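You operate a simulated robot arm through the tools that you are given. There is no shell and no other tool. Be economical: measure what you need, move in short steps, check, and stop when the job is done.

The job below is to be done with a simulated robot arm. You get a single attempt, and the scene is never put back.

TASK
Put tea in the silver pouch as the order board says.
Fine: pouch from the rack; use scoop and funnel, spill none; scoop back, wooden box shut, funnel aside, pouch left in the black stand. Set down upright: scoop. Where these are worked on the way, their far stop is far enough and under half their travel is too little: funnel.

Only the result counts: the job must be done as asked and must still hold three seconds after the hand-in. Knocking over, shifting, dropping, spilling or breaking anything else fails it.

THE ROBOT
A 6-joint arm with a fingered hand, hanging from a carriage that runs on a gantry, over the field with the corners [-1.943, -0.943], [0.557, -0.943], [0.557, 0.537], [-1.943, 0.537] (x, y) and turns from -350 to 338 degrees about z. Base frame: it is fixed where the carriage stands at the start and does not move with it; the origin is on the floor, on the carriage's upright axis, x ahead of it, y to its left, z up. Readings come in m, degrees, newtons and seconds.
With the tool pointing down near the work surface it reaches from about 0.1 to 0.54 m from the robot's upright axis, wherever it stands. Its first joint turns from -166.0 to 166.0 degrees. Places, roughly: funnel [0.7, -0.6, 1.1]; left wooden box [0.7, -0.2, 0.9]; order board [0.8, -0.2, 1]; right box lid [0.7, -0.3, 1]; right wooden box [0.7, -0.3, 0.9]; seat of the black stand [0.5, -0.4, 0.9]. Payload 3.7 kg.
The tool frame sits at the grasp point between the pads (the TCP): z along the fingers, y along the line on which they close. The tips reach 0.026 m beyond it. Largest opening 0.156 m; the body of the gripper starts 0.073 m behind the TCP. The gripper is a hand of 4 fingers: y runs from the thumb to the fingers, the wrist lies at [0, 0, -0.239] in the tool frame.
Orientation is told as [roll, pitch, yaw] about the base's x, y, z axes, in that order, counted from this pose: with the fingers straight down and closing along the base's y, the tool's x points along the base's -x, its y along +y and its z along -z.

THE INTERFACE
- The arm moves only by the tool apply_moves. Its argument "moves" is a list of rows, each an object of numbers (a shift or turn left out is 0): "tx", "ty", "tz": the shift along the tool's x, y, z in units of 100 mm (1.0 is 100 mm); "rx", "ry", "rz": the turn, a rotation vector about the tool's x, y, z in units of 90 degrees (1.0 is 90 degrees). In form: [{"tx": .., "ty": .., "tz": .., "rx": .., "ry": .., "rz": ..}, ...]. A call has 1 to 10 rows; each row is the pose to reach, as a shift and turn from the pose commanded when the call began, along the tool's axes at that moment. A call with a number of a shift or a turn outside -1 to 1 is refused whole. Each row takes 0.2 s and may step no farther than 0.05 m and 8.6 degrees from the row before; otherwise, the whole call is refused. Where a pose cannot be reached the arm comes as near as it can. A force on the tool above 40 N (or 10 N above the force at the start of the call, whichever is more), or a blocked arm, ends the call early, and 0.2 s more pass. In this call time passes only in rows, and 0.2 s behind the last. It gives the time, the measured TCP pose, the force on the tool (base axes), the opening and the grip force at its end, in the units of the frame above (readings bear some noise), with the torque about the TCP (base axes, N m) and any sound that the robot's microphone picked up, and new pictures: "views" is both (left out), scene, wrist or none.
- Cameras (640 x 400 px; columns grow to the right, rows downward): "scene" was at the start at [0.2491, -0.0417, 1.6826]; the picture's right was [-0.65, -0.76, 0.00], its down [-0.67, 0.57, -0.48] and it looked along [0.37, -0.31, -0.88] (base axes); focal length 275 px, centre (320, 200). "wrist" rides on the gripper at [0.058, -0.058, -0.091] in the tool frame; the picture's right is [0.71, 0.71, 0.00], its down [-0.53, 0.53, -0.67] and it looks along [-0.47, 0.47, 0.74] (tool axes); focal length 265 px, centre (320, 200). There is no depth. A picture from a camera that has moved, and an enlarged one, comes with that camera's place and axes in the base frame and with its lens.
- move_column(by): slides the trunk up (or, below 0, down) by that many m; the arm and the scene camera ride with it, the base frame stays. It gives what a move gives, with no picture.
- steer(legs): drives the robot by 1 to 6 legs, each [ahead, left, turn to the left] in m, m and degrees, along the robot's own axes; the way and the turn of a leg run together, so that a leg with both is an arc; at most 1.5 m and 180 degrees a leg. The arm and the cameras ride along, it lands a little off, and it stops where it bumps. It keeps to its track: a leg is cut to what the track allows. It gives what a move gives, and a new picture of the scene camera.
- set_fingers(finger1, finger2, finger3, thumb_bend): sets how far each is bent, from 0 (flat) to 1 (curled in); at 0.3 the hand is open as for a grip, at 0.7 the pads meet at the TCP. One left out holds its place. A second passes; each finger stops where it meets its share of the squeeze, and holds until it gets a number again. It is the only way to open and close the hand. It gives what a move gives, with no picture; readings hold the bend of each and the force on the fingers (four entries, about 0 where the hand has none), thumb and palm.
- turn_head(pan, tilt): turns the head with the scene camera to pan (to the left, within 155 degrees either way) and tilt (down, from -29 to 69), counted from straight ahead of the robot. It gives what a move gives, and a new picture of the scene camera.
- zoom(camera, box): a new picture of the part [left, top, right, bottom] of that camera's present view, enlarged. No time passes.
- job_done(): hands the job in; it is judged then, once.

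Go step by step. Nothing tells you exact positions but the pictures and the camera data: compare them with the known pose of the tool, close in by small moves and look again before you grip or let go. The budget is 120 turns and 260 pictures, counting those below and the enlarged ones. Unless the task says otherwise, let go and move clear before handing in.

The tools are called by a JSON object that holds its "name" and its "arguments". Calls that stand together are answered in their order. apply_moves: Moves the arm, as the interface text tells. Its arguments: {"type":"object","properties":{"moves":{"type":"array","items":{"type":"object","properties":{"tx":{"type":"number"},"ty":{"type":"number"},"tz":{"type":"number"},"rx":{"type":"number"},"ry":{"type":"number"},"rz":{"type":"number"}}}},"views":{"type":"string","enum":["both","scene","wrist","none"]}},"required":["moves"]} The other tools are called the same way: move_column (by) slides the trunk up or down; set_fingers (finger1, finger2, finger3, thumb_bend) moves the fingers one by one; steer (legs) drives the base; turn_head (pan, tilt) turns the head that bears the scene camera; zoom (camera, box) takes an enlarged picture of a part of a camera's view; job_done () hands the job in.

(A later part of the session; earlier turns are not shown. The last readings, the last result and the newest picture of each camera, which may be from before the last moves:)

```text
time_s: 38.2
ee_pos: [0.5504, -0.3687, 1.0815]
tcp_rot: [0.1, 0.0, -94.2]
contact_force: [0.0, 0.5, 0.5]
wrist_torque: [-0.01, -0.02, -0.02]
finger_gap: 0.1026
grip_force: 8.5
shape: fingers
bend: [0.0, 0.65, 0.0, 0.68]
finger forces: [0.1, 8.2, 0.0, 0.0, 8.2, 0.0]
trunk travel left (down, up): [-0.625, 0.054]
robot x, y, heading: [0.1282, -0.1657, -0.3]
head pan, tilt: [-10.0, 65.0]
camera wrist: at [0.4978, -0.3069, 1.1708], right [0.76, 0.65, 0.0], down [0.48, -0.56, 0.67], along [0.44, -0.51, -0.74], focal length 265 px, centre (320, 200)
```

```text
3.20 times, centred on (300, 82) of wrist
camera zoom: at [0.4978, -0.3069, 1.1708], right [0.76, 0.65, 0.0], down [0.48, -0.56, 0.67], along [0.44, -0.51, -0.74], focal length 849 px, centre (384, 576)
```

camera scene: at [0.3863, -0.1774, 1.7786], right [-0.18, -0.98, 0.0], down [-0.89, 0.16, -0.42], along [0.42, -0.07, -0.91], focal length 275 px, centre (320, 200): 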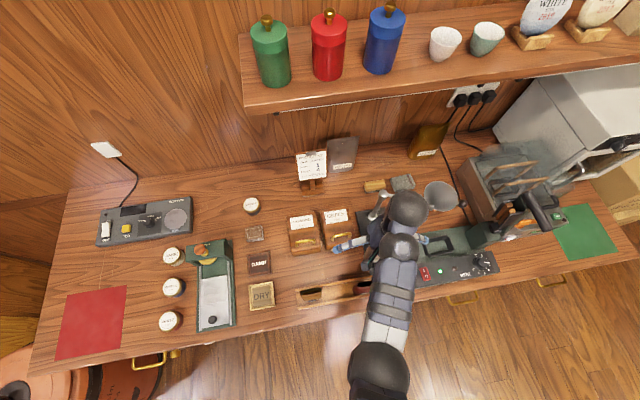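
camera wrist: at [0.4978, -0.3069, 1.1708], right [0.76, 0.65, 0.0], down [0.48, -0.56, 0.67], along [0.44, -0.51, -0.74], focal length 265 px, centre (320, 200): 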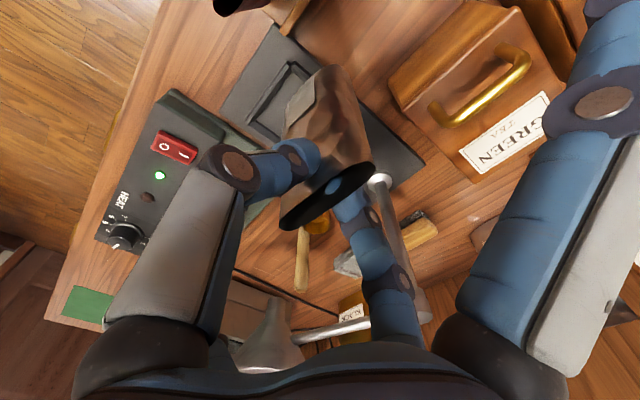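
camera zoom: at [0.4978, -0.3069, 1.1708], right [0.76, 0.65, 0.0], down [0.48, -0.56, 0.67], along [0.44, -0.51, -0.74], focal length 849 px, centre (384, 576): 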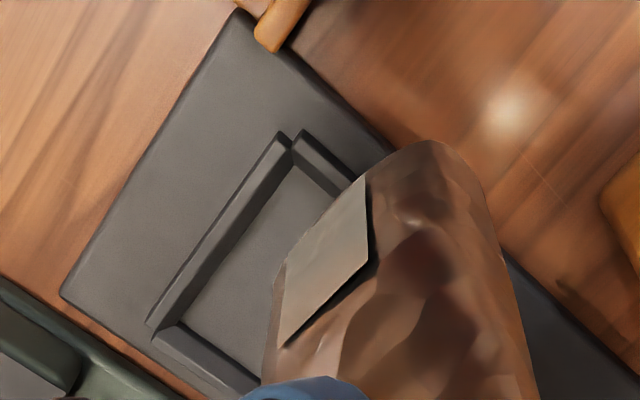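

The seat tray's front edge is at x≈0.521, y -0.377…-0.455, so its centre is ≈(0.549,-0.416), aligned with the axes. I align yaw to -90.5 and hover lower over it.

{"name": "apply_moves", "arguments": {"moves": [{"tx": -0.16, "rz": -0.02}, {"tx": -0.32, "rz": -0.041}, {"tx": -0.47, "ty": 0.02, "rz": -0.041}, {"tx": -0.47, "ty": 0.02, "tz": 0.2, "rz": -0.041}, {"tx": -0.47, "ty": 0.02, "tz": 0.4, "rz": -0.041}], "views": "wrist"}}

{"name": "zoom", "arguments": {"camera": "wrist", "box": [200, 20, 420, 160]}}

{"name": "turn_head", "arguments": {"pan": 5, "tilt": 65}}

```text
time_s: 39.4
ee_pos: [0.5485, -0.4142, 1.0395]
tcp_rot: [0.0, -0.1, -90.3]
contact_force: [0.6, 0.2, 0.9]
wrist_torque: [-0.02, 0.02, 0.04]
finger_gap: 0.1026
grip_force: 8.7
shape: fingers
bend: [0.0, 0.65, 0.0, 0.68]
finger forces: [0.1, 8.2, 0.0, 0.0, 8.2, 0.0]
trunk travel left (down, up): [-0.625, 0.054]
robot x, y, heading: [0.1288, -0.1688, 0.1]
head pan, tilt: [-10.0, 65.0]
camera wrist: at [0.4925, -0.3574, 1.1302], right [0.71, 0.7, 0.0], down [0.52, -0.53, 0.67], along [0.47, -0.48, -0.74], focal length 265 px, centre (320, 200)
```

wrist: 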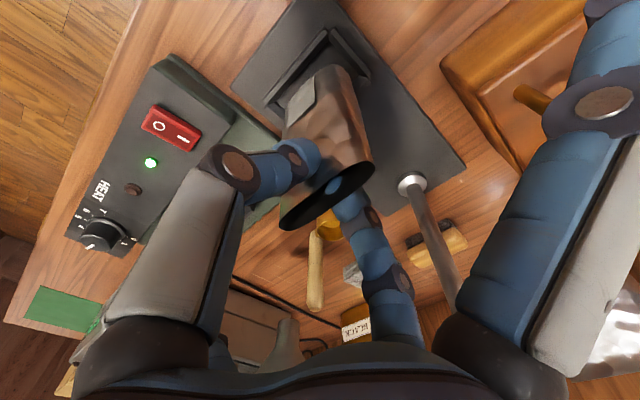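

```text
2.86 times, centred on (310, 90) of wrist
camera zoom: at [0.4925, -0.3574, 1.1302], right [0.71, 0.7, 0.0], down [0.52, -0.53, 0.67], along [0.47, -0.48, -0.74], focal length 758 px, centre (349, 514)
```

zoom: 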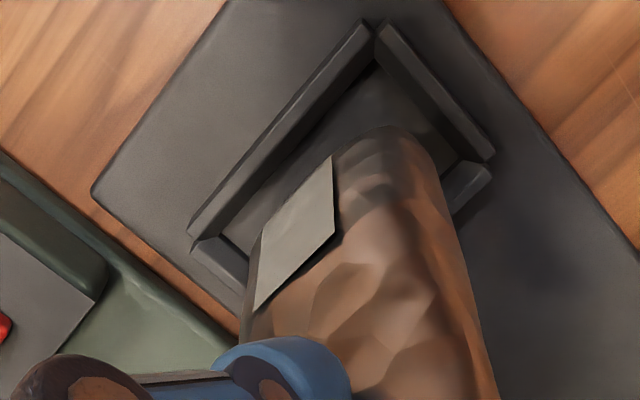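

```text
time_s: 40.2
ee_pos: [0.5495, -0.4154, 1.0405]
tcp_rot: [0.2, 0.0, -90.6]
contact_force: [-0.5, -1.1, -0.1]
wrist_torque: [0.0, 0.02, 0.01]
finger_gap: 0.1026
grip_force: 8.0
shape: fingers
bend: [0.0, 0.65, 0.0, 0.68]
finger forces: [0.0, 8.2, 0.0, 0.0, 8.2, 0.0]
trunk travel left (down, up): [-0.625, 0.054]
robot x, y, heading: [0.1265, -0.1688, 0.1]
head pan, tilt: [5.0, 65.0]
camera scene: at [0.3871, -0.1617, 1.7786], right [0.08, -1.0, 0.0], down [-0.9, -0.08, -0.42], along [0.42, 0.04, -0.91], focal length 275 px, centre (320, 200)
```

scene: 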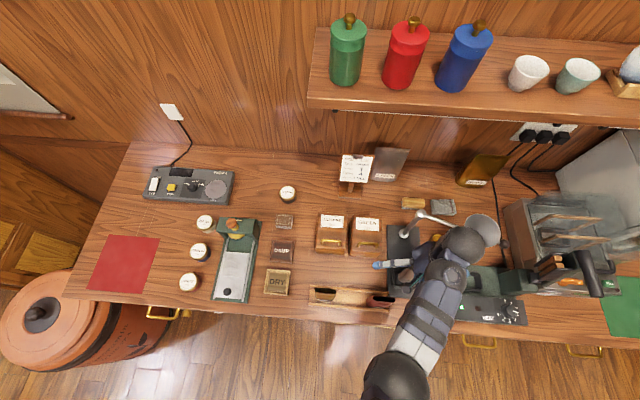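

Pouch bottom and tray centre agree within a couple of mm. I lower slowly, watching force.

{"name": "apply_moves", "arguments": {"moves": [{"tz": 0.06, "tx": -0.01}, {"tz": 0.12, "tx": -0.01}, {"tz": 0.18, "tx": -0.01}, {"tz": 0.24, "tx": -0.01}], "views": "wrist"}}

{"name": "zoom", "arguments": {"camera": "wrist", "box": [200, 20, 420, 160]}}

```text
time_s: 41.2
ee_pos: [0.5481, -0.4157, 1.0169]
tcp_rot: [0.2, 0.0, -90.6]
contact_force: [-0.6, -1.0, -0.7]
wrist_torque: [-0.02, -0.03, -0.01]
finger_gap: 0.1026
grip_force: 8.3
shape: fingers
bend: [0.0, 0.65, 0.0, 0.68]
finger forces: [0.0, 8.2, 0.1, 0.0, 8.1, 0.0]
trunk travel left (down, up): [-0.625, 0.054]
robot x, y, heading: [0.1341, -0.1669, -0.1]
head pan, tilt: [5.0, 65.0]
camera wrist: at [0.4927, -0.3587, 1.1069], right [0.71, 0.7, 0.0], down [0.52, -0.53, 0.67], along [0.47, -0.48, -0.74], focal length 265 px, centre (320, 200)
```

wrist: 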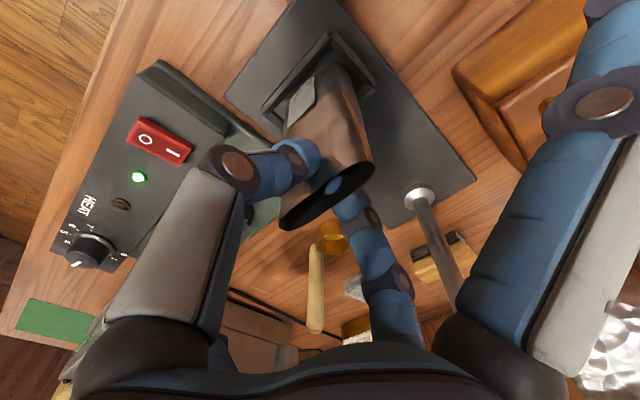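

```text
2.86 times, centred on (310, 90) of wrist
camera zoom: at [0.4927, -0.3587, 1.1069], right [0.71, 0.7, 0.0], down [0.52, -0.53, 0.67], along [0.47, -0.48, -0.74], focal length 758 px, centre (349, 514)
```

zoom: 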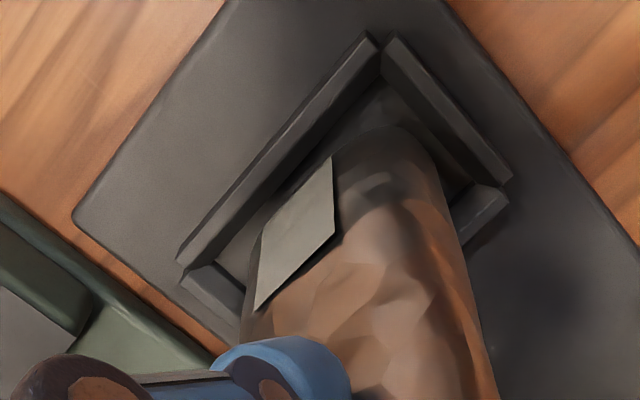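

{"name": "apply_moves", "arguments": {"moves": [{"tz": 0.03}, {"tz": 0.06}, {"tz": 0.09}], "views": "none"}}

{"name": "zoom", "arguments": {"camera": "wrist", "box": [200, 20, 420, 160]}}

```text
time_s: 42.0
ee_pos: [0.5509, -0.4182, 1.0097]
tcp_rot: [0.2, -0.2, -90.7]
contact_force: [-1.8, 0.2, 27.2]
wrist_torque: [0.0, -0.04, -0.02]
finger_gap: 0.102
grip_force: 17.2
shape: fingers
bend: [0.0, 0.62, 0.0, 0.73]
finger forces: [0.0, 14.9, 0.0, 0.0, 19.4, 0.0]
trunk travel left (down, up): [-0.625, 0.054]
robot x, y, heading: [0.1275, -0.1674, 0.1]
head pan, tilt: [5.0, 65.0]
```

```text
2.86 times, centred on (310, 90) of wrist
camera zoom: at [0.4948, -0.3603, 1.0994], right [0.71, 0.7, 0.0], down [0.52, -0.53, 0.67], along [0.47, -0.48, -0.74], focal length 758 px, centre (349, 514)
```

zoom: 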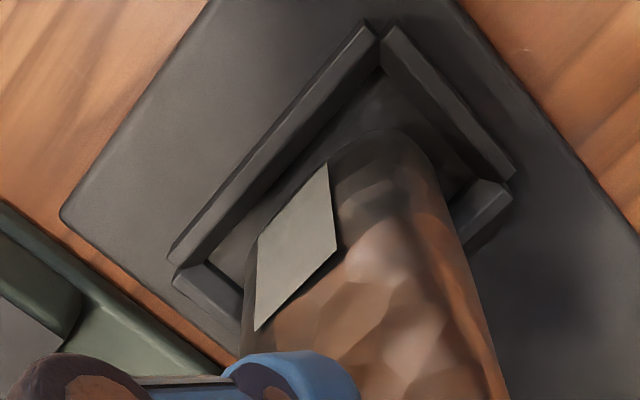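

Contact at 27 N. I unload by 2 mm and look at how the pouch sits.

{"name": "apply_moves", "arguments": {"moves": [{"tz": -0.02}], "views": "wrist"}}

{"name": "zoom", "arguments": {"camera": "wrist", "box": [220, 10, 400, 130]}}

{"name": "zoom", "arguments": {"camera": "scene", "box": [340, 200, 500, 320]}}

```text
time_s: 42.4
ee_pos: [0.5498, -0.4182, 1.0107]
tcp_rot: [0.1, -0.1, -90.6]
contact_force: [-1.7, -2.2, 18.5]
wrist_torque: [-0.04, -0.07, 0.01]
finger_gap: 0.1019
grip_force: 13.5
shape: fingers
bend: [0.0, 0.62, 0.0, 0.73]
finger forces: [0.0, 12.4, 0.1, 0.1, 15.6, 0.0]
trunk travel left (down, up): [-0.625, 0.054]
robot x, y, heading: [0.1226, -0.1647, -0.2]
head pan, tilt: [5.0, 65.0]
camera wrist: at [0.4934, -0.3603, 1.1002], right [0.71, 0.7, 0.0], down [0.52, -0.53, 0.67], along [0.47, -0.48, -0.74], focal length 265 px, centre (320, 200)
```

wrist: 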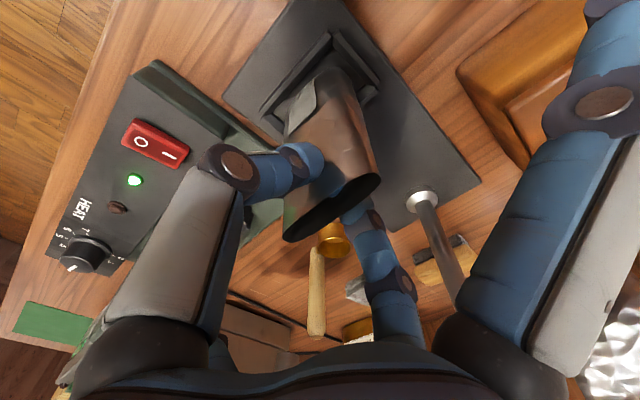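

```text
3.33 times, centred on (310, 70) of wrist
camera zoom: at [0.4934, -0.3603, 1.1002], right [0.71, 0.7, 0.0], down [0.52, -0.53, 0.67], along [0.47, -0.48, -0.74], focal length 885 px, centre (353, 633)
```

zoom: 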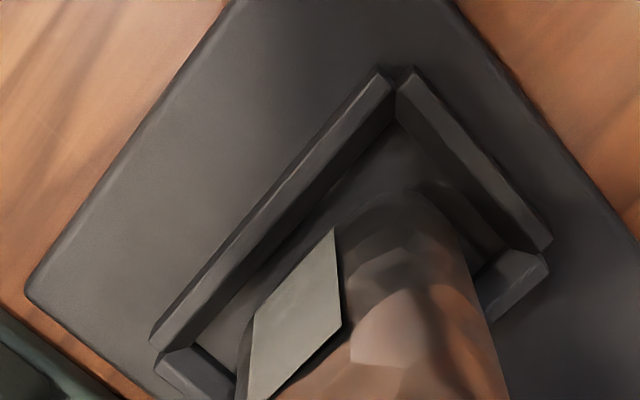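

```text
3.33 times, centred on (420, 260) of scene
camera zoom: at [0.3874, -0.1622, 1.7787], right [0.08, -1.0, 0.0], down [-0.9, -0.08, -0.42], along [0.42, 0.03, -0.91], focal length 917 px, centre (-13, 0)
```

zoom: 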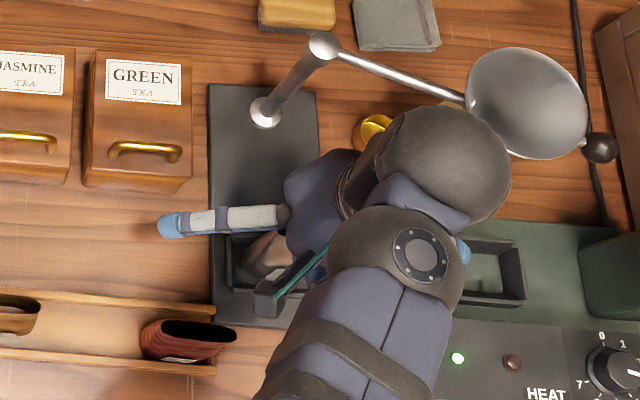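

Evidence suggests the pouch may be on the rear/right wall edge. I lift 10 mm, shift ~3 mm toward -x and +y, and try again gently.

{"name": "apply_moves", "arguments": {"moves": [{"tz": -0.05}, {"tz": -0.1}, {"tz": -0.1, "tx": 0.03, "ty": -0.03}], "views": "wrist"}}

{"name": "zoom", "arguments": {"camera": "wrist", "box": [220, 10, 400, 130]}}

```text
time_s: 43.2
ee_pos: [0.5458, -0.4131, 1.0187]
tcp_rot: [0.1, 0.0, -90.6]
contact_force: [-0.3, -0.1, 0.1]
wrist_torque: [0.0, -0.02, 0.03]
finger_gap: 0.1027
grip_force: 8.1
shape: fingers
bend: [0.0, 0.63, 0.0, 0.68]
finger forces: [0.1, 8.1, 0.1, 0.1, 8.3, 0.0]
trunk travel left (down, up): [-0.625, 0.054]
robot x, y, heading: [0.1321, -0.1694, -0.3]
head pan, tilt: [5.0, 65.0]
camera wrist: at [0.4894, -0.3555, 1.1096], right [0.71, 0.7, 0.0], down [0.52, -0.53, 0.67], along [0.47, -0.48, -0.74], focal length 265 px, centre (320, 200)
```

wrist: 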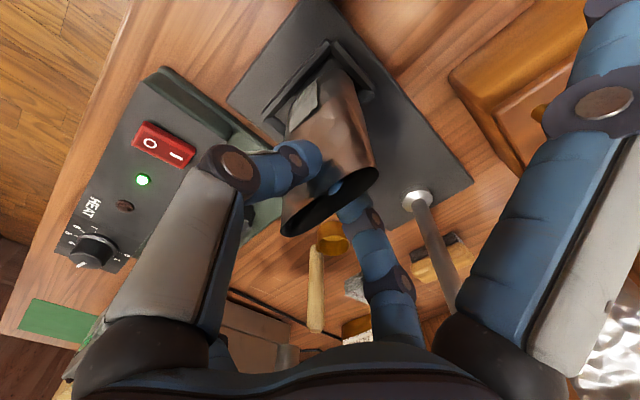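

```text
3.33 times, centred on (310, 70) of wrist
camera zoom: at [0.4894, -0.3555, 1.1096], right [0.71, 0.7, 0.0], down [0.52, -0.53, 0.67], along [0.47, -0.48, -0.74], focal length 885 px, centre (353, 633)
```

zoom: 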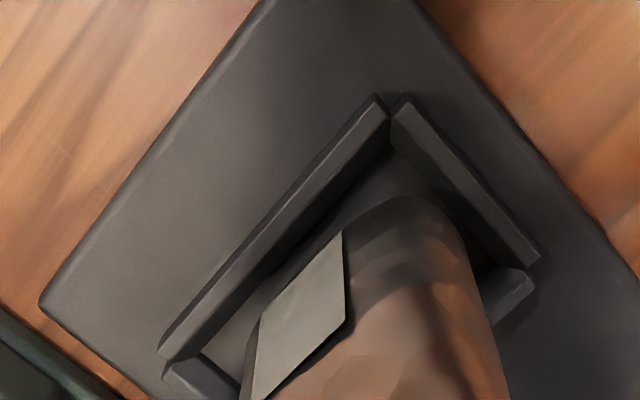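

{"name": "apply_moves", "arguments": {"moves": [{"tz": 0.03}, {"tz": 0.06}], "views": "none"}}

{"name": "apply_moves", "arguments": {"moves": [{"tz": 0.02}, {"tz": 0.04}], "views": "none"}}

```text
time_s: 43.8
ee_pos: [0.5458, -0.414, 1.0135]
tcp_rot: [0.2, 0.0, -90.5]
contact_force: [0.2, 0.5, -0.4]
wrist_torque: [0.01, 0.0, 0.03]
finger_gap: 0.1026
grip_force: 8.2
shape: fingers
bend: [0.0, 0.63, 0.0, 0.68]
finger forces: [0.0, 8.1, 0.0, 0.0, 8.2, 0.1]
trunk travel left (down, up): [-0.625, 0.054]
robot x, y, heading: [0.1282, -0.1687, -0.3]
head pan, tilt: [5.0, 65.0]
```

```text
time_s: 44.4
ee_pos: [0.5479, -0.4131, 1.011]
tcp_rot: [0.1, -0.1, -90.5]
contact_force: [-1.6, 1.5, 10.5]
wrist_torque: [0.03, 0.05, 0.03]
finger_gap: 0.1025
grip_force: 11.4
shape: fingers
bend: [0.0, 0.63, 0.0, 0.68]
finger forces: [0.0, 10.3, 0.0, 0.0, 12.5, 0.0]
trunk travel left (down, up): [-0.625, 0.054]
robot x, y, heading: [0.1264, -0.1677, -0.3]
head pan, tilt: [5.0, 65.0]
```

{"name": "zoom", "arguments": {"camera": "wrist", "box": [230, 20, 400, 130]}}

{"name": "turn_head", "arguments": {"pan": -75, "tilt": 50}}

```text
3.64 times, centred on (315, 75) of wrist
camera zoom: at [0.4905, -0.3558, 1.1012], right [0.71, 0.7, 0.0], down [0.52, -0.53, 0.67], along [0.47, -0.48, -0.74], focal length 965 px, centre (338, 654)
```

zoom: 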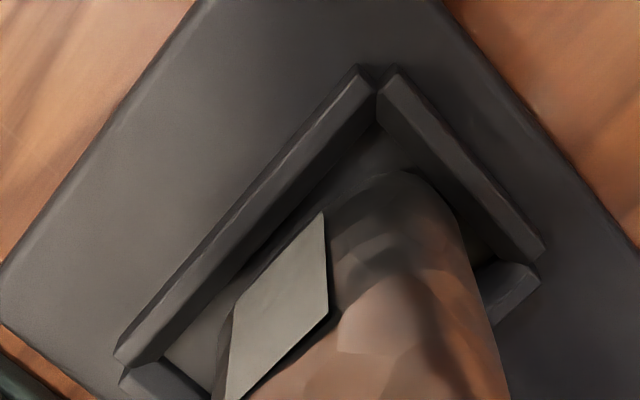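

```text
time_s: 45.9
ee_pos: [0.5473, -0.4125, 1.0106]
tcp_rot: [0.1, 0.0, -90.5]
contact_force: [-2.8, 1.3, 15.6]
wrist_torque: [0.02, -0.02, -0.01]
finger_gap: 0.1023
grip_force: 14.3
shape: fingers
bend: [0.0, 0.63, 0.0, 0.68]
finger forces: [0.1, 12.3, 0.1, 0.0, 15.4, 0.0]
trunk travel left (down, up): [-0.625, 0.054]
robot x, y, heading: [0.1257, -0.167, -0.2]
head pan, tilt: [-75.0, 50.0]
camera scene: at [0.3465, -0.2413, 1.7969], right [-0.97, -0.26, 0.0], down [-0.2, 0.74, -0.64], along [0.17, -0.62, -0.77], focal length 275 px, centre (320, 200)
```

scene: 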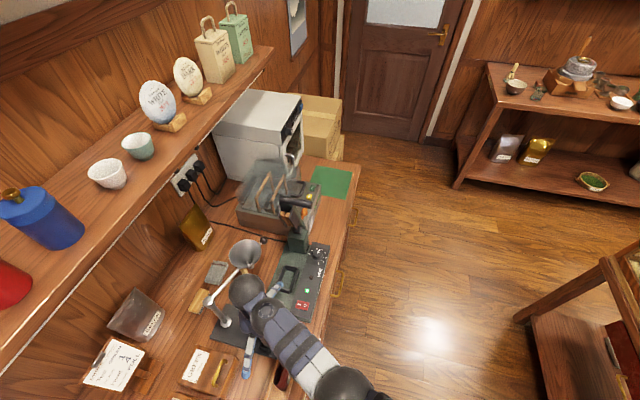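

The pouch bottom looks inside the tray on the floor. I lift 1 mm off the load and release slightly, watching whether it stays upright.

{"name": "apply_moves", "arguments": {"moves": [{"tz": -0.02}], "views": "none"}}

{"name": "set_fingers", "arguments": {"finger2": 0.58, "thumb_bend": 0.6}}

{"name": "apply_moves", "arguments": {"moves": [{"tz": 0}], "views": "wrist"}}

{"name": "zoom", "arguments": {"camera": "wrist", "box": [230, 20, 400, 130]}}

```text
time_s: 46.3
ee_pos: [0.5453, -0.4134, 1.0095]
tcp_rot: [0.0, 0.0, -90.6]
contact_force: [-1.0, -0.8, 5.8]
wrist_torque: [0.03, -0.03, -0.03]
finger_gap: 0.1027
grip_force: 10.8
shape: fingers
bend: [0.0, 0.63, 0.0, 0.68]
finger forces: [0.0, 10.3, 0.0, 0.1, 11.4, 0.0]
trunk travel left (down, up): [-0.625, 0.054]
robot x, y, heading: [0.1263, -0.1675, -0.1]
head pan, tilt: [-75.0, 50.0]
```

```text
time_s: 47.3
ee_pos: [0.5453, -0.4129, 1.0118]
tcp_rot: [0.1, 0.0, -90.5]
contact_force: [0.1, 0.0, -0.6]
wrist_torque: [0.0, 0.0, -0.01]
finger_gap: 0.1057
grip_force: 0.0
shape: fingers
bend: [0.0, 0.57, 0.0, 0.6]
finger forces: [0.0, 0.1, 0.0, 0.0, 0.1, 0.0]
trunk travel left (down, up): [-0.625, 0.054]
robot x, y, heading: [0.1317, -0.1664, -0.2]
head pan, tilt: [-75.0, 50.0]
```

```text
time_s: 47.7
ee_pos: [0.5463, -0.4124, 1.011]
tcp_rot: [0.1, 0.0, -90.6]
contact_force: [-0.6, 0.3, 0.9]
wrist_torque: [0.0, 0.01, 0.0]
finger_gap: 0.1059
grip_force: 0.0
shape: fingers
bend: [0.0, 0.57, 0.0, 0.6]
finger forces: [0.1, 0.0, 0.1, 0.1, 0.0, 0.1]
trunk travel left (down, up): [-0.625, 0.054]
robot x, y, heading: [0.1273, -0.1668, -0.5]
head pan, tilt: [-75.0, 50.0]
camera wrist: at [0.4896, -0.3554, 1.102], right [0.71, 0.7, 0.0], down [0.52, -0.53, 0.67], along [0.47, -0.48, -0.74], focal length 265 px, centre (320, 200)
```

wrist: 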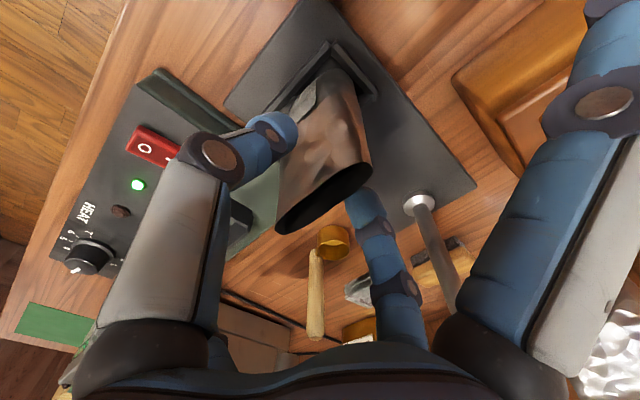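

```text
3.64 times, centred on (315, 75) of wrist
camera zoom: at [0.4896, -0.3554, 1.102], right [0.71, 0.7, 0.0], down [0.52, -0.53, 0.67], along [0.47, -0.48, -0.74], focal length 965 px, centre (338, 654)
```

zoom: 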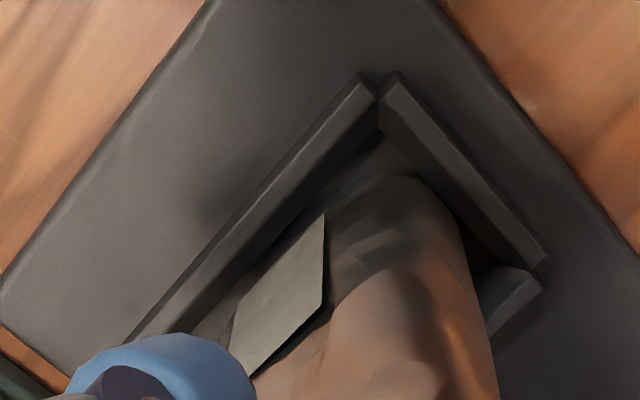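

The pouch stands free in the stand. I open, rise straight up, and raise the trunk fully to travel over the post.

{"name": "set_fingers", "arguments": {"finger2": 0.42, "thumb_bend": 0.42}}

{"name": "apply_moves", "arguments": {"moves": [{"tz": -0.1}, {"tz": -0.3}, {"tz": -0.5}, {"tz": -0.7}], "views": "wrist"}}

{"name": "move_column", "arguments": {"by": 0.053}}

```text
time_s: 48.7
ee_pos: [0.5467, -0.413, 1.0112]
tcp_rot: [0.1, -0.1, -90.5]
contact_force: [0.0, 0.1, -0.4]
wrist_torque: [0.03, -0.02, 0.0]
finger_gap: 0.1188
grip_force: 0.0
shape: fingers
bend: [0.0, 0.42, 0.0, 0.42]
finger forces: [0.0, 0.0, 0.0, 0.1, 0.0, 0.1]
trunk travel left (down, up): [-0.625, 0.054]
robot x, y, heading: [0.1286, -0.1662, -0.4]
head pan, tilt: [-75.0, 50.0]
```

```text
time_s: 49.7
ee_pos: [0.5462, -0.4134, 1.0817]
tcp_rot: [0.1, -0.1, -90.5]
contact_force: [-0.3, -0.6, 0.0]
wrist_torque: [-0.01, -0.01, -0.02]
finger_gap: 0.1188
grip_force: 0.1
shape: fingers
bend: [0.0, 0.42, 0.0, 0.42]
finger forces: [0.1, 0.0, 0.0, 0.0, 0.0, 0.0]
trunk travel left (down, up): [-0.625, 0.054]
robot x, y, heading: [0.1272, -0.1655, -0.3]
head pan, tilt: [-75.0, 50.0]
camera wrist: at [0.4891, -0.3559, 1.1723], right [0.71, 0.7, 0.0], down [0.52, -0.53, 0.67], along [0.47, -0.48, -0.74], focal length 265 px, centre (320, 200)
```

wrist: 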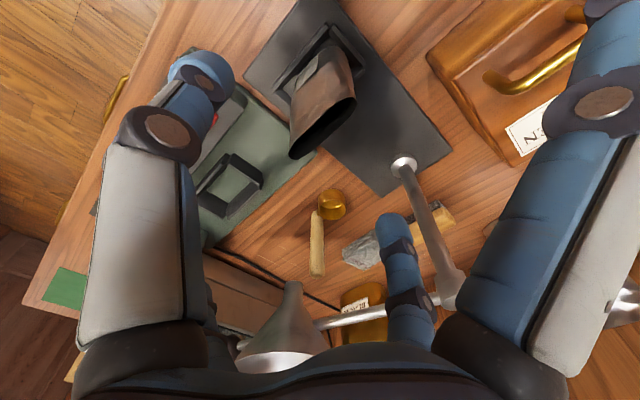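

```text
time_s: 50.6
ee_pos: [0.5438, -0.4133, 1.134]
tcp_rot: [0.1, 0.0, -90.5]
contact_force: [0.1, 0.1, 0.1]
wrist_torque: [0.01, 0.02, 0.0]
finger_gap: 0.1188
grip_force: 0.1
shape: fingers
bend: [0.0, 0.42, 0.0, 0.42]
finger forces: [0.1, 0.0, 0.0, 0.0, 0.1, 0.0]
trunk travel left (down, up): [-0.678, 0.001]
robot x, y, heading: [0.1238, -0.1659, -0.3]
head pan, tilt: [-75.0, 50.0]
```

The pouch is well seated. I close the hand into a peg and travel over the rod to its far side.

{"name": "set_fingers", "arguments": {"finger1": 0.68, "finger2": 0.68, "finger3": 0.68, "thumb_bend": 0.68}}

{"name": "apply_moves", "arguments": {"moves": [{"tz": -0.15}, {"tz": -0.3}], "views": "none"}}

{"name": "steer", "arguments": {"legs": [[0.176, -0.085, 0]]}}

{"name": "apply_moves", "arguments": {"moves": [{"tz": 0}], "views": "wrist"}}

```text
time_s: 51.6
ee_pos: [0.5444, -0.4143, 1.1342]
tcp_rot: [0.1, 0.0, -90.5]
contact_force: [-0.2, -0.3, 0.6]
wrist_torque: [-0.02, -0.01, 0.03]
finger_gap: 0.0019
grip_force: 0.1
shape: fingers
bend: [0.68, 0.68, 0.68, 0.68]
finger forces: [0.1, 0.0, 0.1, 0.1, 0.0, 0.0]
trunk travel left (down, up): [-0.678, 0.001]
robot x, y, heading: [0.1259, -0.164, -0.3]
head pan, tilt: [-75.0, 50.0]
```

```text
time_s: 52.2
ee_pos: [0.5463, -0.4136, 1.1647]
tcp_rot: [0.1, 0.0, -90.5]
contact_force: [-0.4, -0.9, 0.3]
wrist_torque: [-0.01, -0.02, 0.02]
finger_gap: 0.002
grip_force: 0.0
shape: fingers
bend: [0.68, 0.68, 0.68, 0.68]
finger forces: [0.1, 0.0, 0.0, 0.1, 0.0, 0.0]
trunk travel left (down, up): [-0.678, 0.001]
robot x, y, heading: [0.1277, -0.1653, -0.3]
head pan, tilt: [-75.0, 50.0]
```

```text
time_s: 53.8
ee_pos: [0.7208, -0.497, 1.1636]
tcp_rot: [0.2, 0.0, -90.5]
contact_force: [-0.1, 0.3, -0.1]
wrist_torque: [-0.03, 0.03, 0.0]
finger_gap: 0.0018
grip_force: 0.1
shape: fingers
bend: [0.68, 0.68, 0.68, 0.68]
finger forces: [0.0, 0.0, 0.0, 0.0, 0.0, 0.0]
trunk travel left (down, up): [-0.678, 0.001]
robot x, y, heading: [0.2997, -0.2501, 0.1]
head pan, tilt: [-75.0, 50.0]
camera scene: at [0.5208, -0.326, 1.8497], right [-0.97, -0.26, 0.0], down [-0.2, 0.74, -0.64], along [0.16, -0.62, -0.77], focal length 275 px, centre (320, 200)
```

scene: 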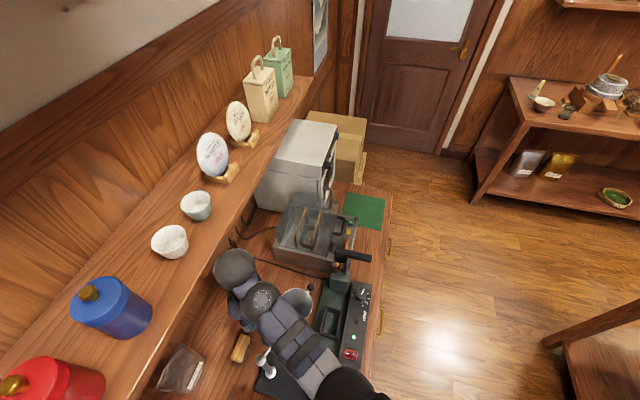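

```text
time_s: 54.2
ee_pos: [0.7201, -0.4972, 1.1649]
tcp_rot: [0.1, 0.1, -90.5]
contact_force: [-0.4, -0.9, 0.2]
wrist_torque: [0.0, -0.01, 0.0]
finger_gap: 0.002
grip_force: 0.0
shape: fingers
bend: [0.68, 0.68, 0.68, 0.68]
finger forces: [0.1, 0.0, 0.1, 0.0, 0.0, 0.0]
trunk travel left (down, up): [-0.678, 0.001]
robot x, y, heading: [0.2988, -0.2489, -0.0]
head pan, tilt: [-75.0, 50.0]
camera wrist: at [0.6638, -0.4402, 1.255], right [0.71, 0.7, 0.0], down [0.52, -0.53, 0.67], along [0.47, -0.48, -0.74], focal length 265 px, centre (320, 200)
```

wrist: 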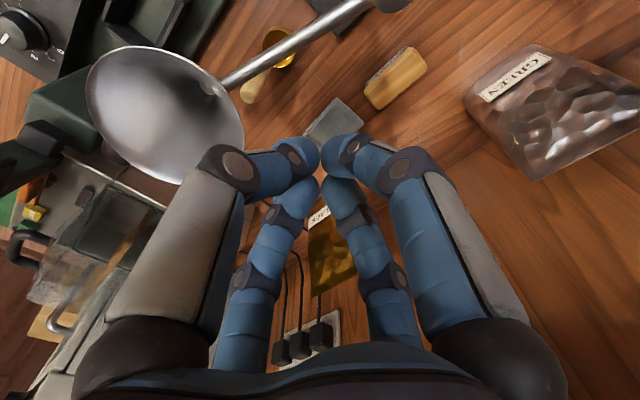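

The rod sits at z≈1.06, as expected. I shift 1 cm further back and lower so the tips reach below rod level.

{"name": "apply_moves", "arguments": {"moves": [{"ty": 0.1}, {"ty": 0.1, "tz": 0.3}, {"ty": 0.1, "tz": 0.6}, {"ty": 0.1, "tz": 0.88}], "views": "wrist"}}

{"name": "turn_head", "arguments": {"pan": -40, "tilt": 69}}

```text
time_s: 55.2
ee_pos: [0.7304, -0.4974, 1.0763]
tcp_rot: [0.1, 0.0, -90.6]
contact_force: [-0.3, -0.9, 0.4]
wrist_torque: [0.0, 0.01, -0.02]
finger_gap: 0.0017
grip_force: 0.1
shape: fingers
bend: [0.68, 0.68, 0.68, 0.68]
finger forces: [0.0, 0.0, 0.1, 0.0, 0.0, 0.0]
trunk travel left (down, up): [-0.678, 0.001]
robot x, y, heading: [0.3025, -0.252, -0.4]
head pan, tilt: [-75.0, 50.0]
camera wrist: at [0.6741, -0.4403, 1.1665], right [0.71, 0.7, 0.0], down [0.52, -0.53, 0.67], along [0.47, -0.48, -0.74], focal length 265 px, centre (320, 200)
```

wrist: 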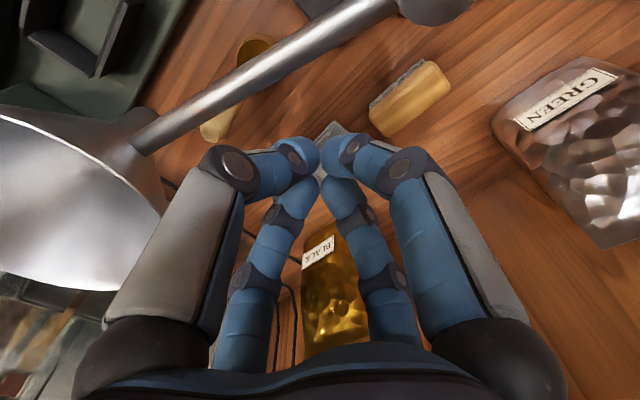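

```text
time_s: 56.2
ee_pos: [0.7304, -0.4988, 1.0764]
tcp_rot: [0.1, 0.0, -90.4]
contact_force: [0.4, 0.8, -0.4]
wrist_torque: [0.03, 0.03, 0.02]
finger_gap: 0.0018
grip_force: 0.1
shape: fingers
bend: [0.68, 0.68, 0.68, 0.68]
finger forces: [0.1, 0.0, 0.1, 0.0, 0.0, 0.0]
trunk travel left (down, up): [-0.678, 0.001]
robot x, y, heading: [0.3015, -0.2486, -0.2]
head pan, tilt: [-40.0, 68.8]
camera scene: at [0.5439, -0.2878, 1.8278], right [-0.65, -0.76, 0.0], down [-0.71, 0.6, -0.36], along [0.28, -0.23, -0.93], focal length 275 px, centre (320, 200)
```

scene: 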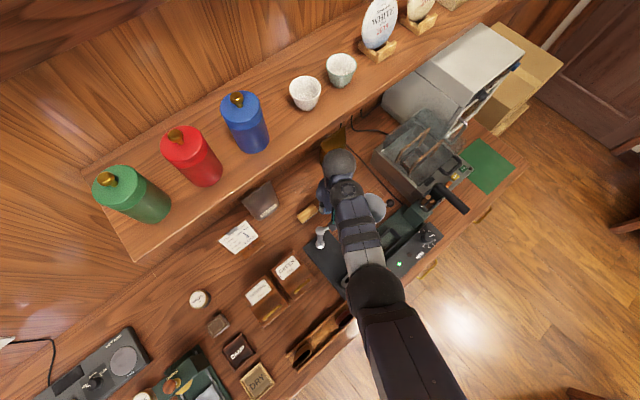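

Now I push the rod along its arc, first part.

{"name": "apply_moves", "arguments": {"moves": [{"ty": -0.16, "tx": 0.03}, {"ty": -0.31, "tx": 0.064}, {"ty": -0.42, "tx": 0.08}, {"ty": -0.53, "tx": 0.1}, {"ty": -0.65, "tx": 0.155}, {"ty": -0.76, "tx": 0.218}], "views": "both"}}

```text
time_s: 57.6
ee_pos: [0.6615, -0.4753, 1.0783]
tcp_rot: [0.8, 0.0, -90.5]
contact_force: [22.0, 8.0, 8.4]
wrist_torque: [-0.3, 0.43, -0.9]
finger_gap: 0.0
grip_force: 16.2
shape: fingers
bend: [0.7, 0.66, 0.68, 0.71]
finger forces: [11.5, 0.0, 0.0, 0.0, 20.3, 0.0]
trunk travel left (down, up): [-0.678, 0.001]
robot x, y, heading: [0.3046, -0.2493, -0.1]
head pan, tilt: [-40.0, 68.8]
camera scene: at [0.5456, -0.2871, 1.8287], right [-0.65, -0.76, 0.0], down [-0.71, 0.6, -0.36], along [0.28, -0.23, -0.93], focal length 275 px, centre (320, 200)
camera wrist: at [0.6036, -0.4168, 1.1693], right [0.71, 0.7, 0.01], down [0.52, -0.53, 0.67], along [0.48, -0.48, -0.74], focal length 265 px, centre (320, 200)
```

scene: 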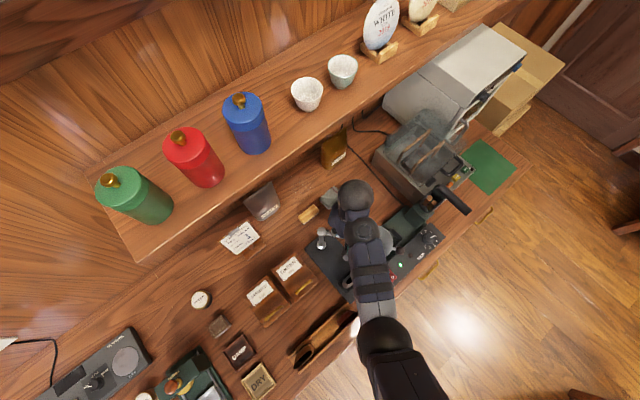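
wrist: 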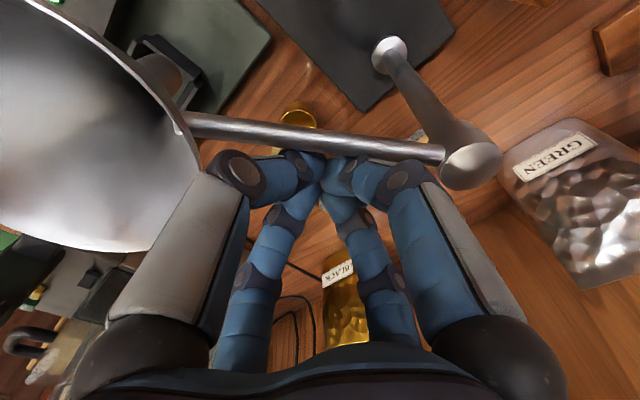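

The funnel has swung about halfway (θ≈-143°), but the force near the pivot is high. I'll back off, rise, and finish by pushing at the knob, where the lever is longer.

{"name": "apply_moves", "arguments": {"moves": [{"ty": 0.2, "tx": -0.2}, {"ty": 0.2, "tx": -0.2, "tz": -0.35}, {"ty": 0.2, "tx": -0.2, "tz": -0.72}, {"ty": 0.0, "tx": -0.4, "tz": -0.72}, {"ty": -0.3, "tx": -0.7, "tz": -0.72}, {"ty": -0.65, "tx": -0.95, "tz": -0.72}, {"ty": -0.95, "tx": -1.0, "tz": -0.72}], "views": "wrist"}}

```text
time_s: 59.2
ee_pos: [0.5602, -0.5757, 1.1481]
tcp_rot: [0.0, 0.1, -90.4]
contact_force: [0.2, 0.5, -0.2]
wrist_torque: [-0.02, 0.01, -0.01]
finger_gap: 0.0013
grip_force: 0.1
shape: fingers
bend: [0.68, 0.68, 0.68, 0.68]
finger forces: [0.0, 0.0, 0.1, 0.0, 0.0, 0.1]
trunk travel left (down, up): [-0.678, 0.001]
robot x, y, heading: [0.3031, -0.2532, -0.2]
head pan, tilt: [-40.0, 68.8]
camera wrist: at [0.5027, -0.5174, 1.239], right [0.71, 0.7, 0.0], down [0.52, -0.53, 0.67], along [0.47, -0.48, -0.74], focal length 265 px, centre (320, 200)
```

wrist: 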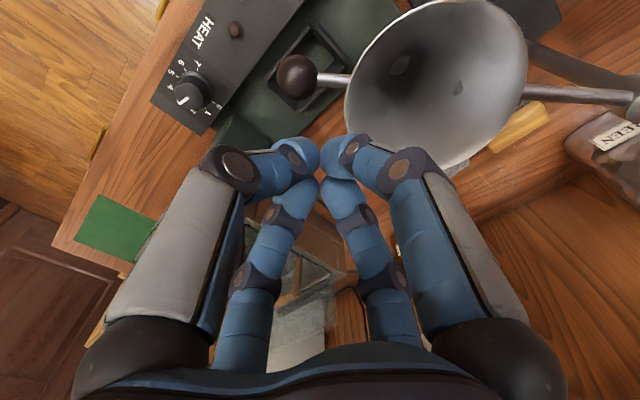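

I move clear of the funnel rim, then lower beside the knob on its right-hand side.

{"name": "apply_moves", "arguments": {"moves": [{"ty": -0.12, "tx": -0.24}, {"ty": -0.25, "tx": -0.47}, {"ty": -0.25, "tx": -0.47, "tz": 0.33}, {"ty": -0.25, "tx": -0.47, "tz": 0.66}], "views": "wrist"}}

```text
time_s: 59.7
ee_pos: [0.5471, -0.5981, 1.1479]
tcp_rot: [-0.2, 0.7, -89.4]
contact_force: [11.0, 27.1, 10.9]
wrist_torque: [-1.73, 0.56, 0.42]
finger_gap: 0.0024
grip_force: 13.9
shape: fingers
bend: [0.67, 0.66, 0.7, 0.68]
finger forces: [0.0, 0.0, 28.7, 0.0, 0.0, 0.0]
trunk travel left (down, up): [-0.678, 0.001]
robot x, y, heading: [0.3012, -0.2465, -0.0]
head pan, tilt: [-40.0, 68.8]
stopped in row 2: the force on the tool passed its limit at 56 N (the readings are from after the stop); the commanded pose is now the measured one
camera wrist: at [0.4905, -0.5424, 1.2392], right [0.7, 0.71, 0.0], down [0.53, -0.53, 0.66], along [0.48, -0.46, -0.75], focal length 265 px, centre (320, 200)
```

wrist: 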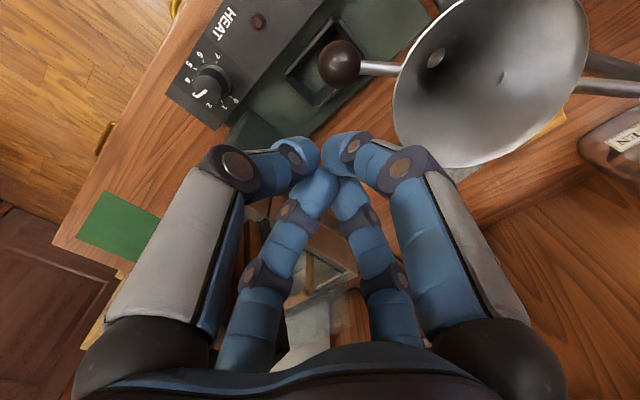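

I bumped the sealer's tall lever with finger3. I back off in +y immediately and check it.

{"name": "apply_moves", "arguments": {"moves": [{"tx": 0.15, "tz": -0.05}, {"tx": 0.3, "tz": -0.1}], "views": "none"}}

{"name": "turn_head", "arguments": {"pan": -75, "tilt": 55}}

{"name": "zoom", "arguments": {"camera": "scene", "box": [220, 190, 420, 350]}}

```text
time_s: 60.3
ee_pos: [0.5475, -0.5784, 1.1483]
tcp_rot: [-0.1, 0.2, -89.9]
contact_force: [-0.3, 0.5, 0.5]
wrist_torque: [-0.02, 0.02, 0.02]
finger_gap: 0.0018
grip_force: 0.1
shape: fingers
bend: [0.68, 0.68, 0.68, 0.68]
finger forces: [0.1, 0.0, 0.0, 0.1, 0.1, 0.1]
out of reach, approached as far as the arm can: row 2
trunk travel left (down, up): [-0.678, 0.001]
robot x, y, heading: [0.3035, -0.2528, 0.2]
head pan, tilt: [-40.0, 68.8]
```

```text
time_s: 61.4
ee_pos: [0.5476, -0.5787, 1.1477]
tcp_rot: [-0.1, 0.2, -89.7]
contact_force: [0.1, 0.0, -0.4]
wrist_torque: [0.01, 0.0, 0.04]
finger_gap: 0.0017
grip_force: 0.1
shape: fingers
bend: [0.68, 0.68, 0.68, 0.68]
finger forces: [0.0, 0.0, 0.0, 0.0, 0.1, 0.0]
trunk travel left (down, up): [-0.678, 0.001]
robot x, y, heading: [0.3031, -0.2498, -0.0]
head pan, tilt: [-75.0, 55.0]
camera scene: at [0.5199, -0.3205, 1.8432], right [-0.97, -0.26, 0.0], down [-0.21, 0.79, -0.57], along [0.15, -0.55, -0.82], focal length 275 px, centre (320, 200)
```

scene: 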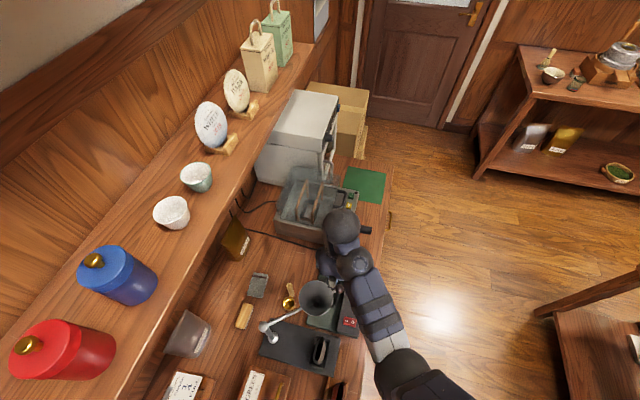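

```text
2.50 times, centred on (320, 270) of scene
camera zoom: at [0.5199, -0.3205, 1.8432], right [-0.97, -0.26, 0.0], down [-0.21, 0.79, -0.57], along [0.15, -0.55, -0.82], focal length 687 px, centre (320, 25)
```

zoom: 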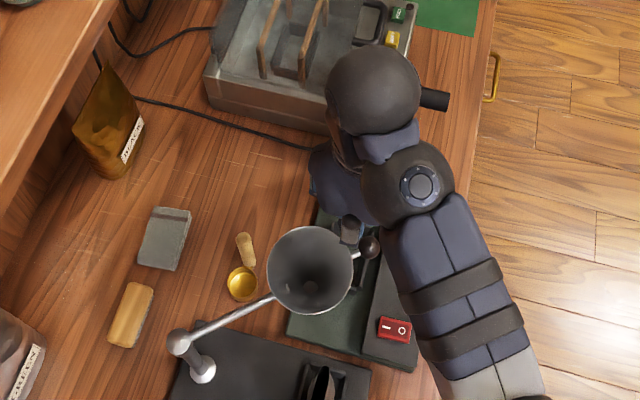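

The lever seems unmoved. A better way: put the closed fingertips down inside the funnel mouth and carry it round from inside — there is room there and a good lever arm.

{"name": "apply_moves", "arguments": {"moves": [{"tx": 0.35, "ty": 0.17}, {"tx": 0.7, "ty": 0.34}, {"tx": 0.7, "ty": 0.34, "tz": 0.2}, {"tx": 0.7, "ty": 0.34, "tz": 0.42}], "views": "wrist"}}

{"name": "zoom", "arguments": {"camera": "scene", "box": [220, 170, 420, 330]}}

```text
time_s: 62.4
ee_pos: [0.5814, -0.5073, 1.1065]
tcp_rot: [-0.1, 0.2, -89.8]
contact_force: [0.7, 0.6, 0.2]
wrist_torque: [0.04, -0.03, -0.01]
finger_gap: 0.0013
grip_force: 0.1
shape: fingers
bend: [0.68, 0.68, 0.68, 0.68]
finger forces: [0.1, 0.0, 0.1, 0.0, 0.0, 0.1]
out of reach, approached as far as the arm can: row 1, 2
trunk travel left (down, up): [-0.678, 0.001]
robot x, y, heading: [0.3013, -0.2535, -0.0]
head pan, tilt: [-75.0, 55.0]
camera wrist: at [0.524, -0.451, 1.1977], right [0.7, 0.71, 0.0], down [0.53, -0.53, 0.67], along [0.47, -0.47, -0.75], focal length 265 px, centre (320, 200)
```

wrist: 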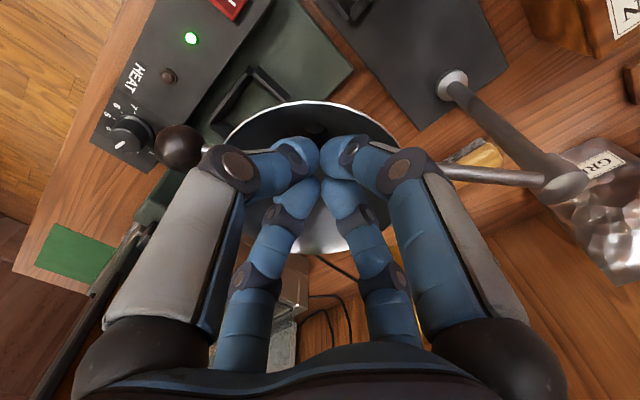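

```text
2.50 times, centred on (320, 250) of scene
camera zoom: at [0.5199, -0.3205, 1.8432], right [-0.97, -0.26, 0.0], down [-0.21, 0.79, -0.57], along [0.15, -0.55, -0.82], focal length 687 px, centre (320, 75)
```

zoom: 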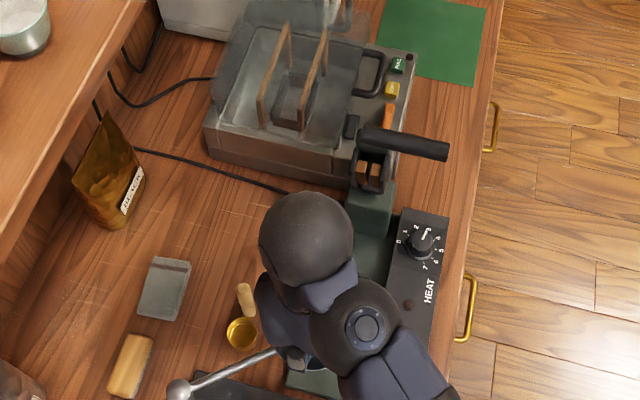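

{"name": "apply_moves", "arguments": {"moves": [{"ty": -0.12, "tx": 0.16}, {"ty": -0.24, "tx": 0.33}, {"ty": -0.3, "tx": 0.51}, {"ty": -0.33, "tx": 0.68}, {"ty": -0.35, "tx": 0.82}], "views": "wrist"}}

```text
time_s: 63.5
ee_pos: [0.5465, -0.424, 1.1074]
tcp_rot: [-0.1, 0.2, -89.7]
contact_force: [0.3, 1.1, 0.6]
wrist_torque: [0.0, -0.03, 0.0]
finger_gap: 0.0014
grip_force: 0.1
shape: fingers
bend: [0.68, 0.68, 0.69, 0.68]
finger forces: [0.1, 0.1, 0.3, 0.0, 0.0, 0.0]
trunk travel left (down, up): [-0.678, 0.001]
robot x, y, heading: [0.3008, -0.2492, -0.0]
head pan, tilt: [-75.0, 55.0]
camera wrist: at [0.4892, -0.3682, 1.1985], right [0.7, 0.71, 0.0], down [0.53, -0.53, 0.66], along [0.47, -0.47, -0.75], focal length 265 px, centre (320, 200)
```

wrist: 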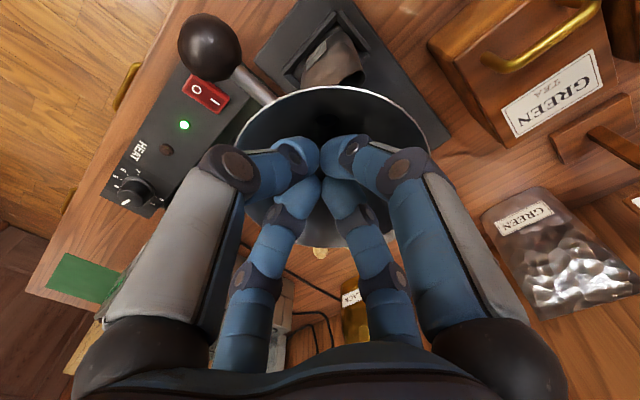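

Moves easily. I push on gently to its stop.

{"name": "apply_moves", "arguments": {"moves": [{"tx": 0.1}, {"tx": 0.2}, {"tx": 0.3}, {"tx": 0.36}], "views": "wrist"}}

```text
time_s: 64.5
ee_pos: [0.5479, -0.3964, 1.1108]
tcp_rot: [0.3, -0.3, -89.9]
contact_force: [-3.4, -33.0, 16.5]
wrist_torque: [-0.49, -0.05, 0.2]
finger_gap: 0.0
grip_force: 21.6
shape: fingers
bend: [0.72, 0.68, 0.67, 0.68]
finger forces: [13.8, 4.5, 0.0, 0.0, 25.1, 0.0]
trunk travel left (down, up): [-0.678, 0.001]
robot x, y, heading: [0.3033, -0.25, 0.1]
head pan, tilt: [-75.0, 55.0]
camera wrist: at [0.4899, -0.3393, 1.2002], right [0.71, 0.71, 0.0], down [0.52, -0.52, 0.67], along [0.48, -0.47, -0.74], focal length 265 px, centre (320, 200)
```

wrist: 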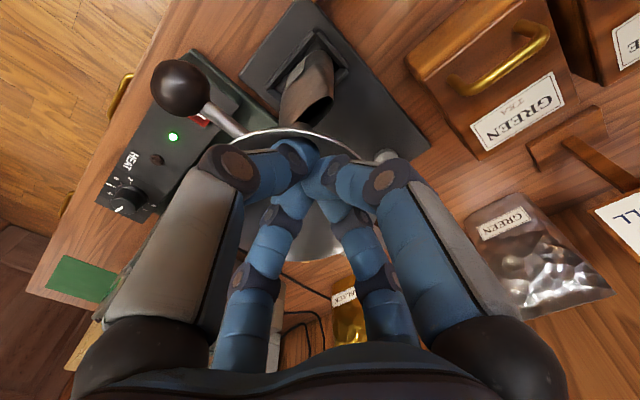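

At the stop. I back off to centre, rise, and check the funnel over the pouch.

{"name": "apply_moves", "arguments": {"moves": [{"tx": -0.2}, {"tx": -0.2, "tz": -0.2}, {"tx": -0.2, "tz": -0.45}], "views": "none"}}

{"name": "steer", "arguments": {"legs": [[-0.25, 0.0, 0]]}}

{"name": "turn_head", "arguments": {"pan": -35, "tilt": 55}}

```text
time_s: 65.3
ee_pos: [0.5469, -0.4111, 1.1134]
tcp_rot: [-0.1, 0.2, -89.9]
contact_force: [-0.4, -1.1, -0.2]
wrist_torque: [-0.01, 0.0, 0.01]
finger_gap: 0.0015
grip_force: 0.1
shape: fingers
bend: [0.68, 0.68, 0.68, 0.68]
finger forces: [0.1, 0.0, 0.0, 0.0, 0.1, 0.0]
out of reach, approached as far as the arm can: row 2, 3
trunk travel left (down, up): [-0.678, 0.001]
robot x, y, heading: [0.306, -0.2496, -0.0]
head pan, tilt: [-75.0, 55.0]
```

```text
time_s: 66.4
ee_pos: [0.5013, -0.4172, 1.1212]
tcp_rot: [2.5, -1.2, -89.7]
contact_force: [18.9, -0.2, 9.6]
wrist_torque: [-0.04, -0.54, -0.04]
finger_gap: 0.0146
grip_force: 15.6
shape: fingers
bend: [0.68, 0.65, 0.69, 0.68]
finger forces: [15.0, 0.1, 16.0, 0.1, 0.0, 0.0]
trunk travel left (down, up): [-0.678, 0.001]
robot x, y, heading: [0.2369, -0.2507, 0.1]
head pan, tilt: [-75.0, 55.0]
stopped in leg 1: the force on the tool passed its limit at 46 N (the readings are from after the stop); the commanded pose is now the measured one
camera scene: at [0.4578, -0.3204, 1.8436], right [-0.97, -0.26, 0.0], down [-0.21, 0.79, -0.57], along [0.15, -0.55, -0.82], focal length 275 px, centre (320, 200)
```

scene: 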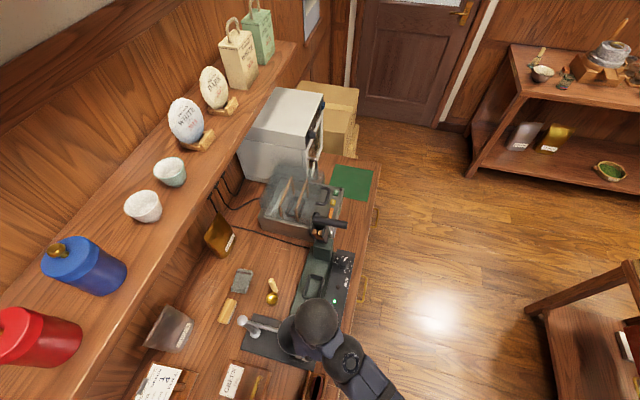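

```text
time_s: 67.5
ee_pos: [0.4995, -0.4178, 1.122]
tcp_rot: [2.2, -1.1, -89.7]
contact_force: [22.1, -0.3, 20.6]
wrist_torque: [0.01, -0.73, -0.01]
finger_gap: 0.0156
grip_force: 19.8
shape: fingers
bend: [0.68, 0.65, 0.71, 0.68]
finger forces: [19.4, 0.1, 20.5, 0.0, 0.0, 0.0]
trunk travel left (down, up): [-0.678, 0.001]
robot x, y, heading: [0.236, -0.2488, 0.2]
head pan, tilt: [-35.0, 55.0]
camera scene: at [0.4982, -0.2924, 1.8442], right [-0.58, -0.82, 0.0], down [-0.67, 0.47, -0.58], along [0.47, -0.33, -0.82], focal length 275 px, centre (320, 200)
```

scene: 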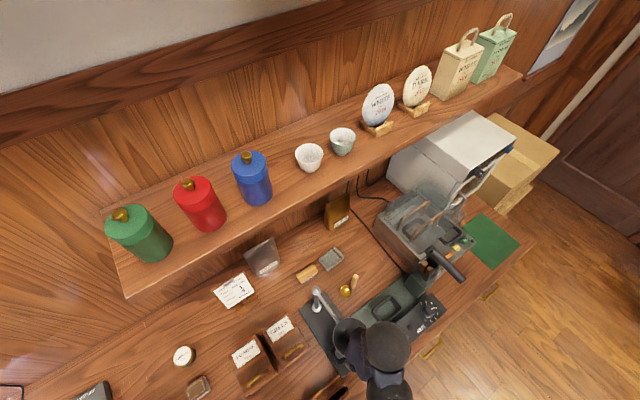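

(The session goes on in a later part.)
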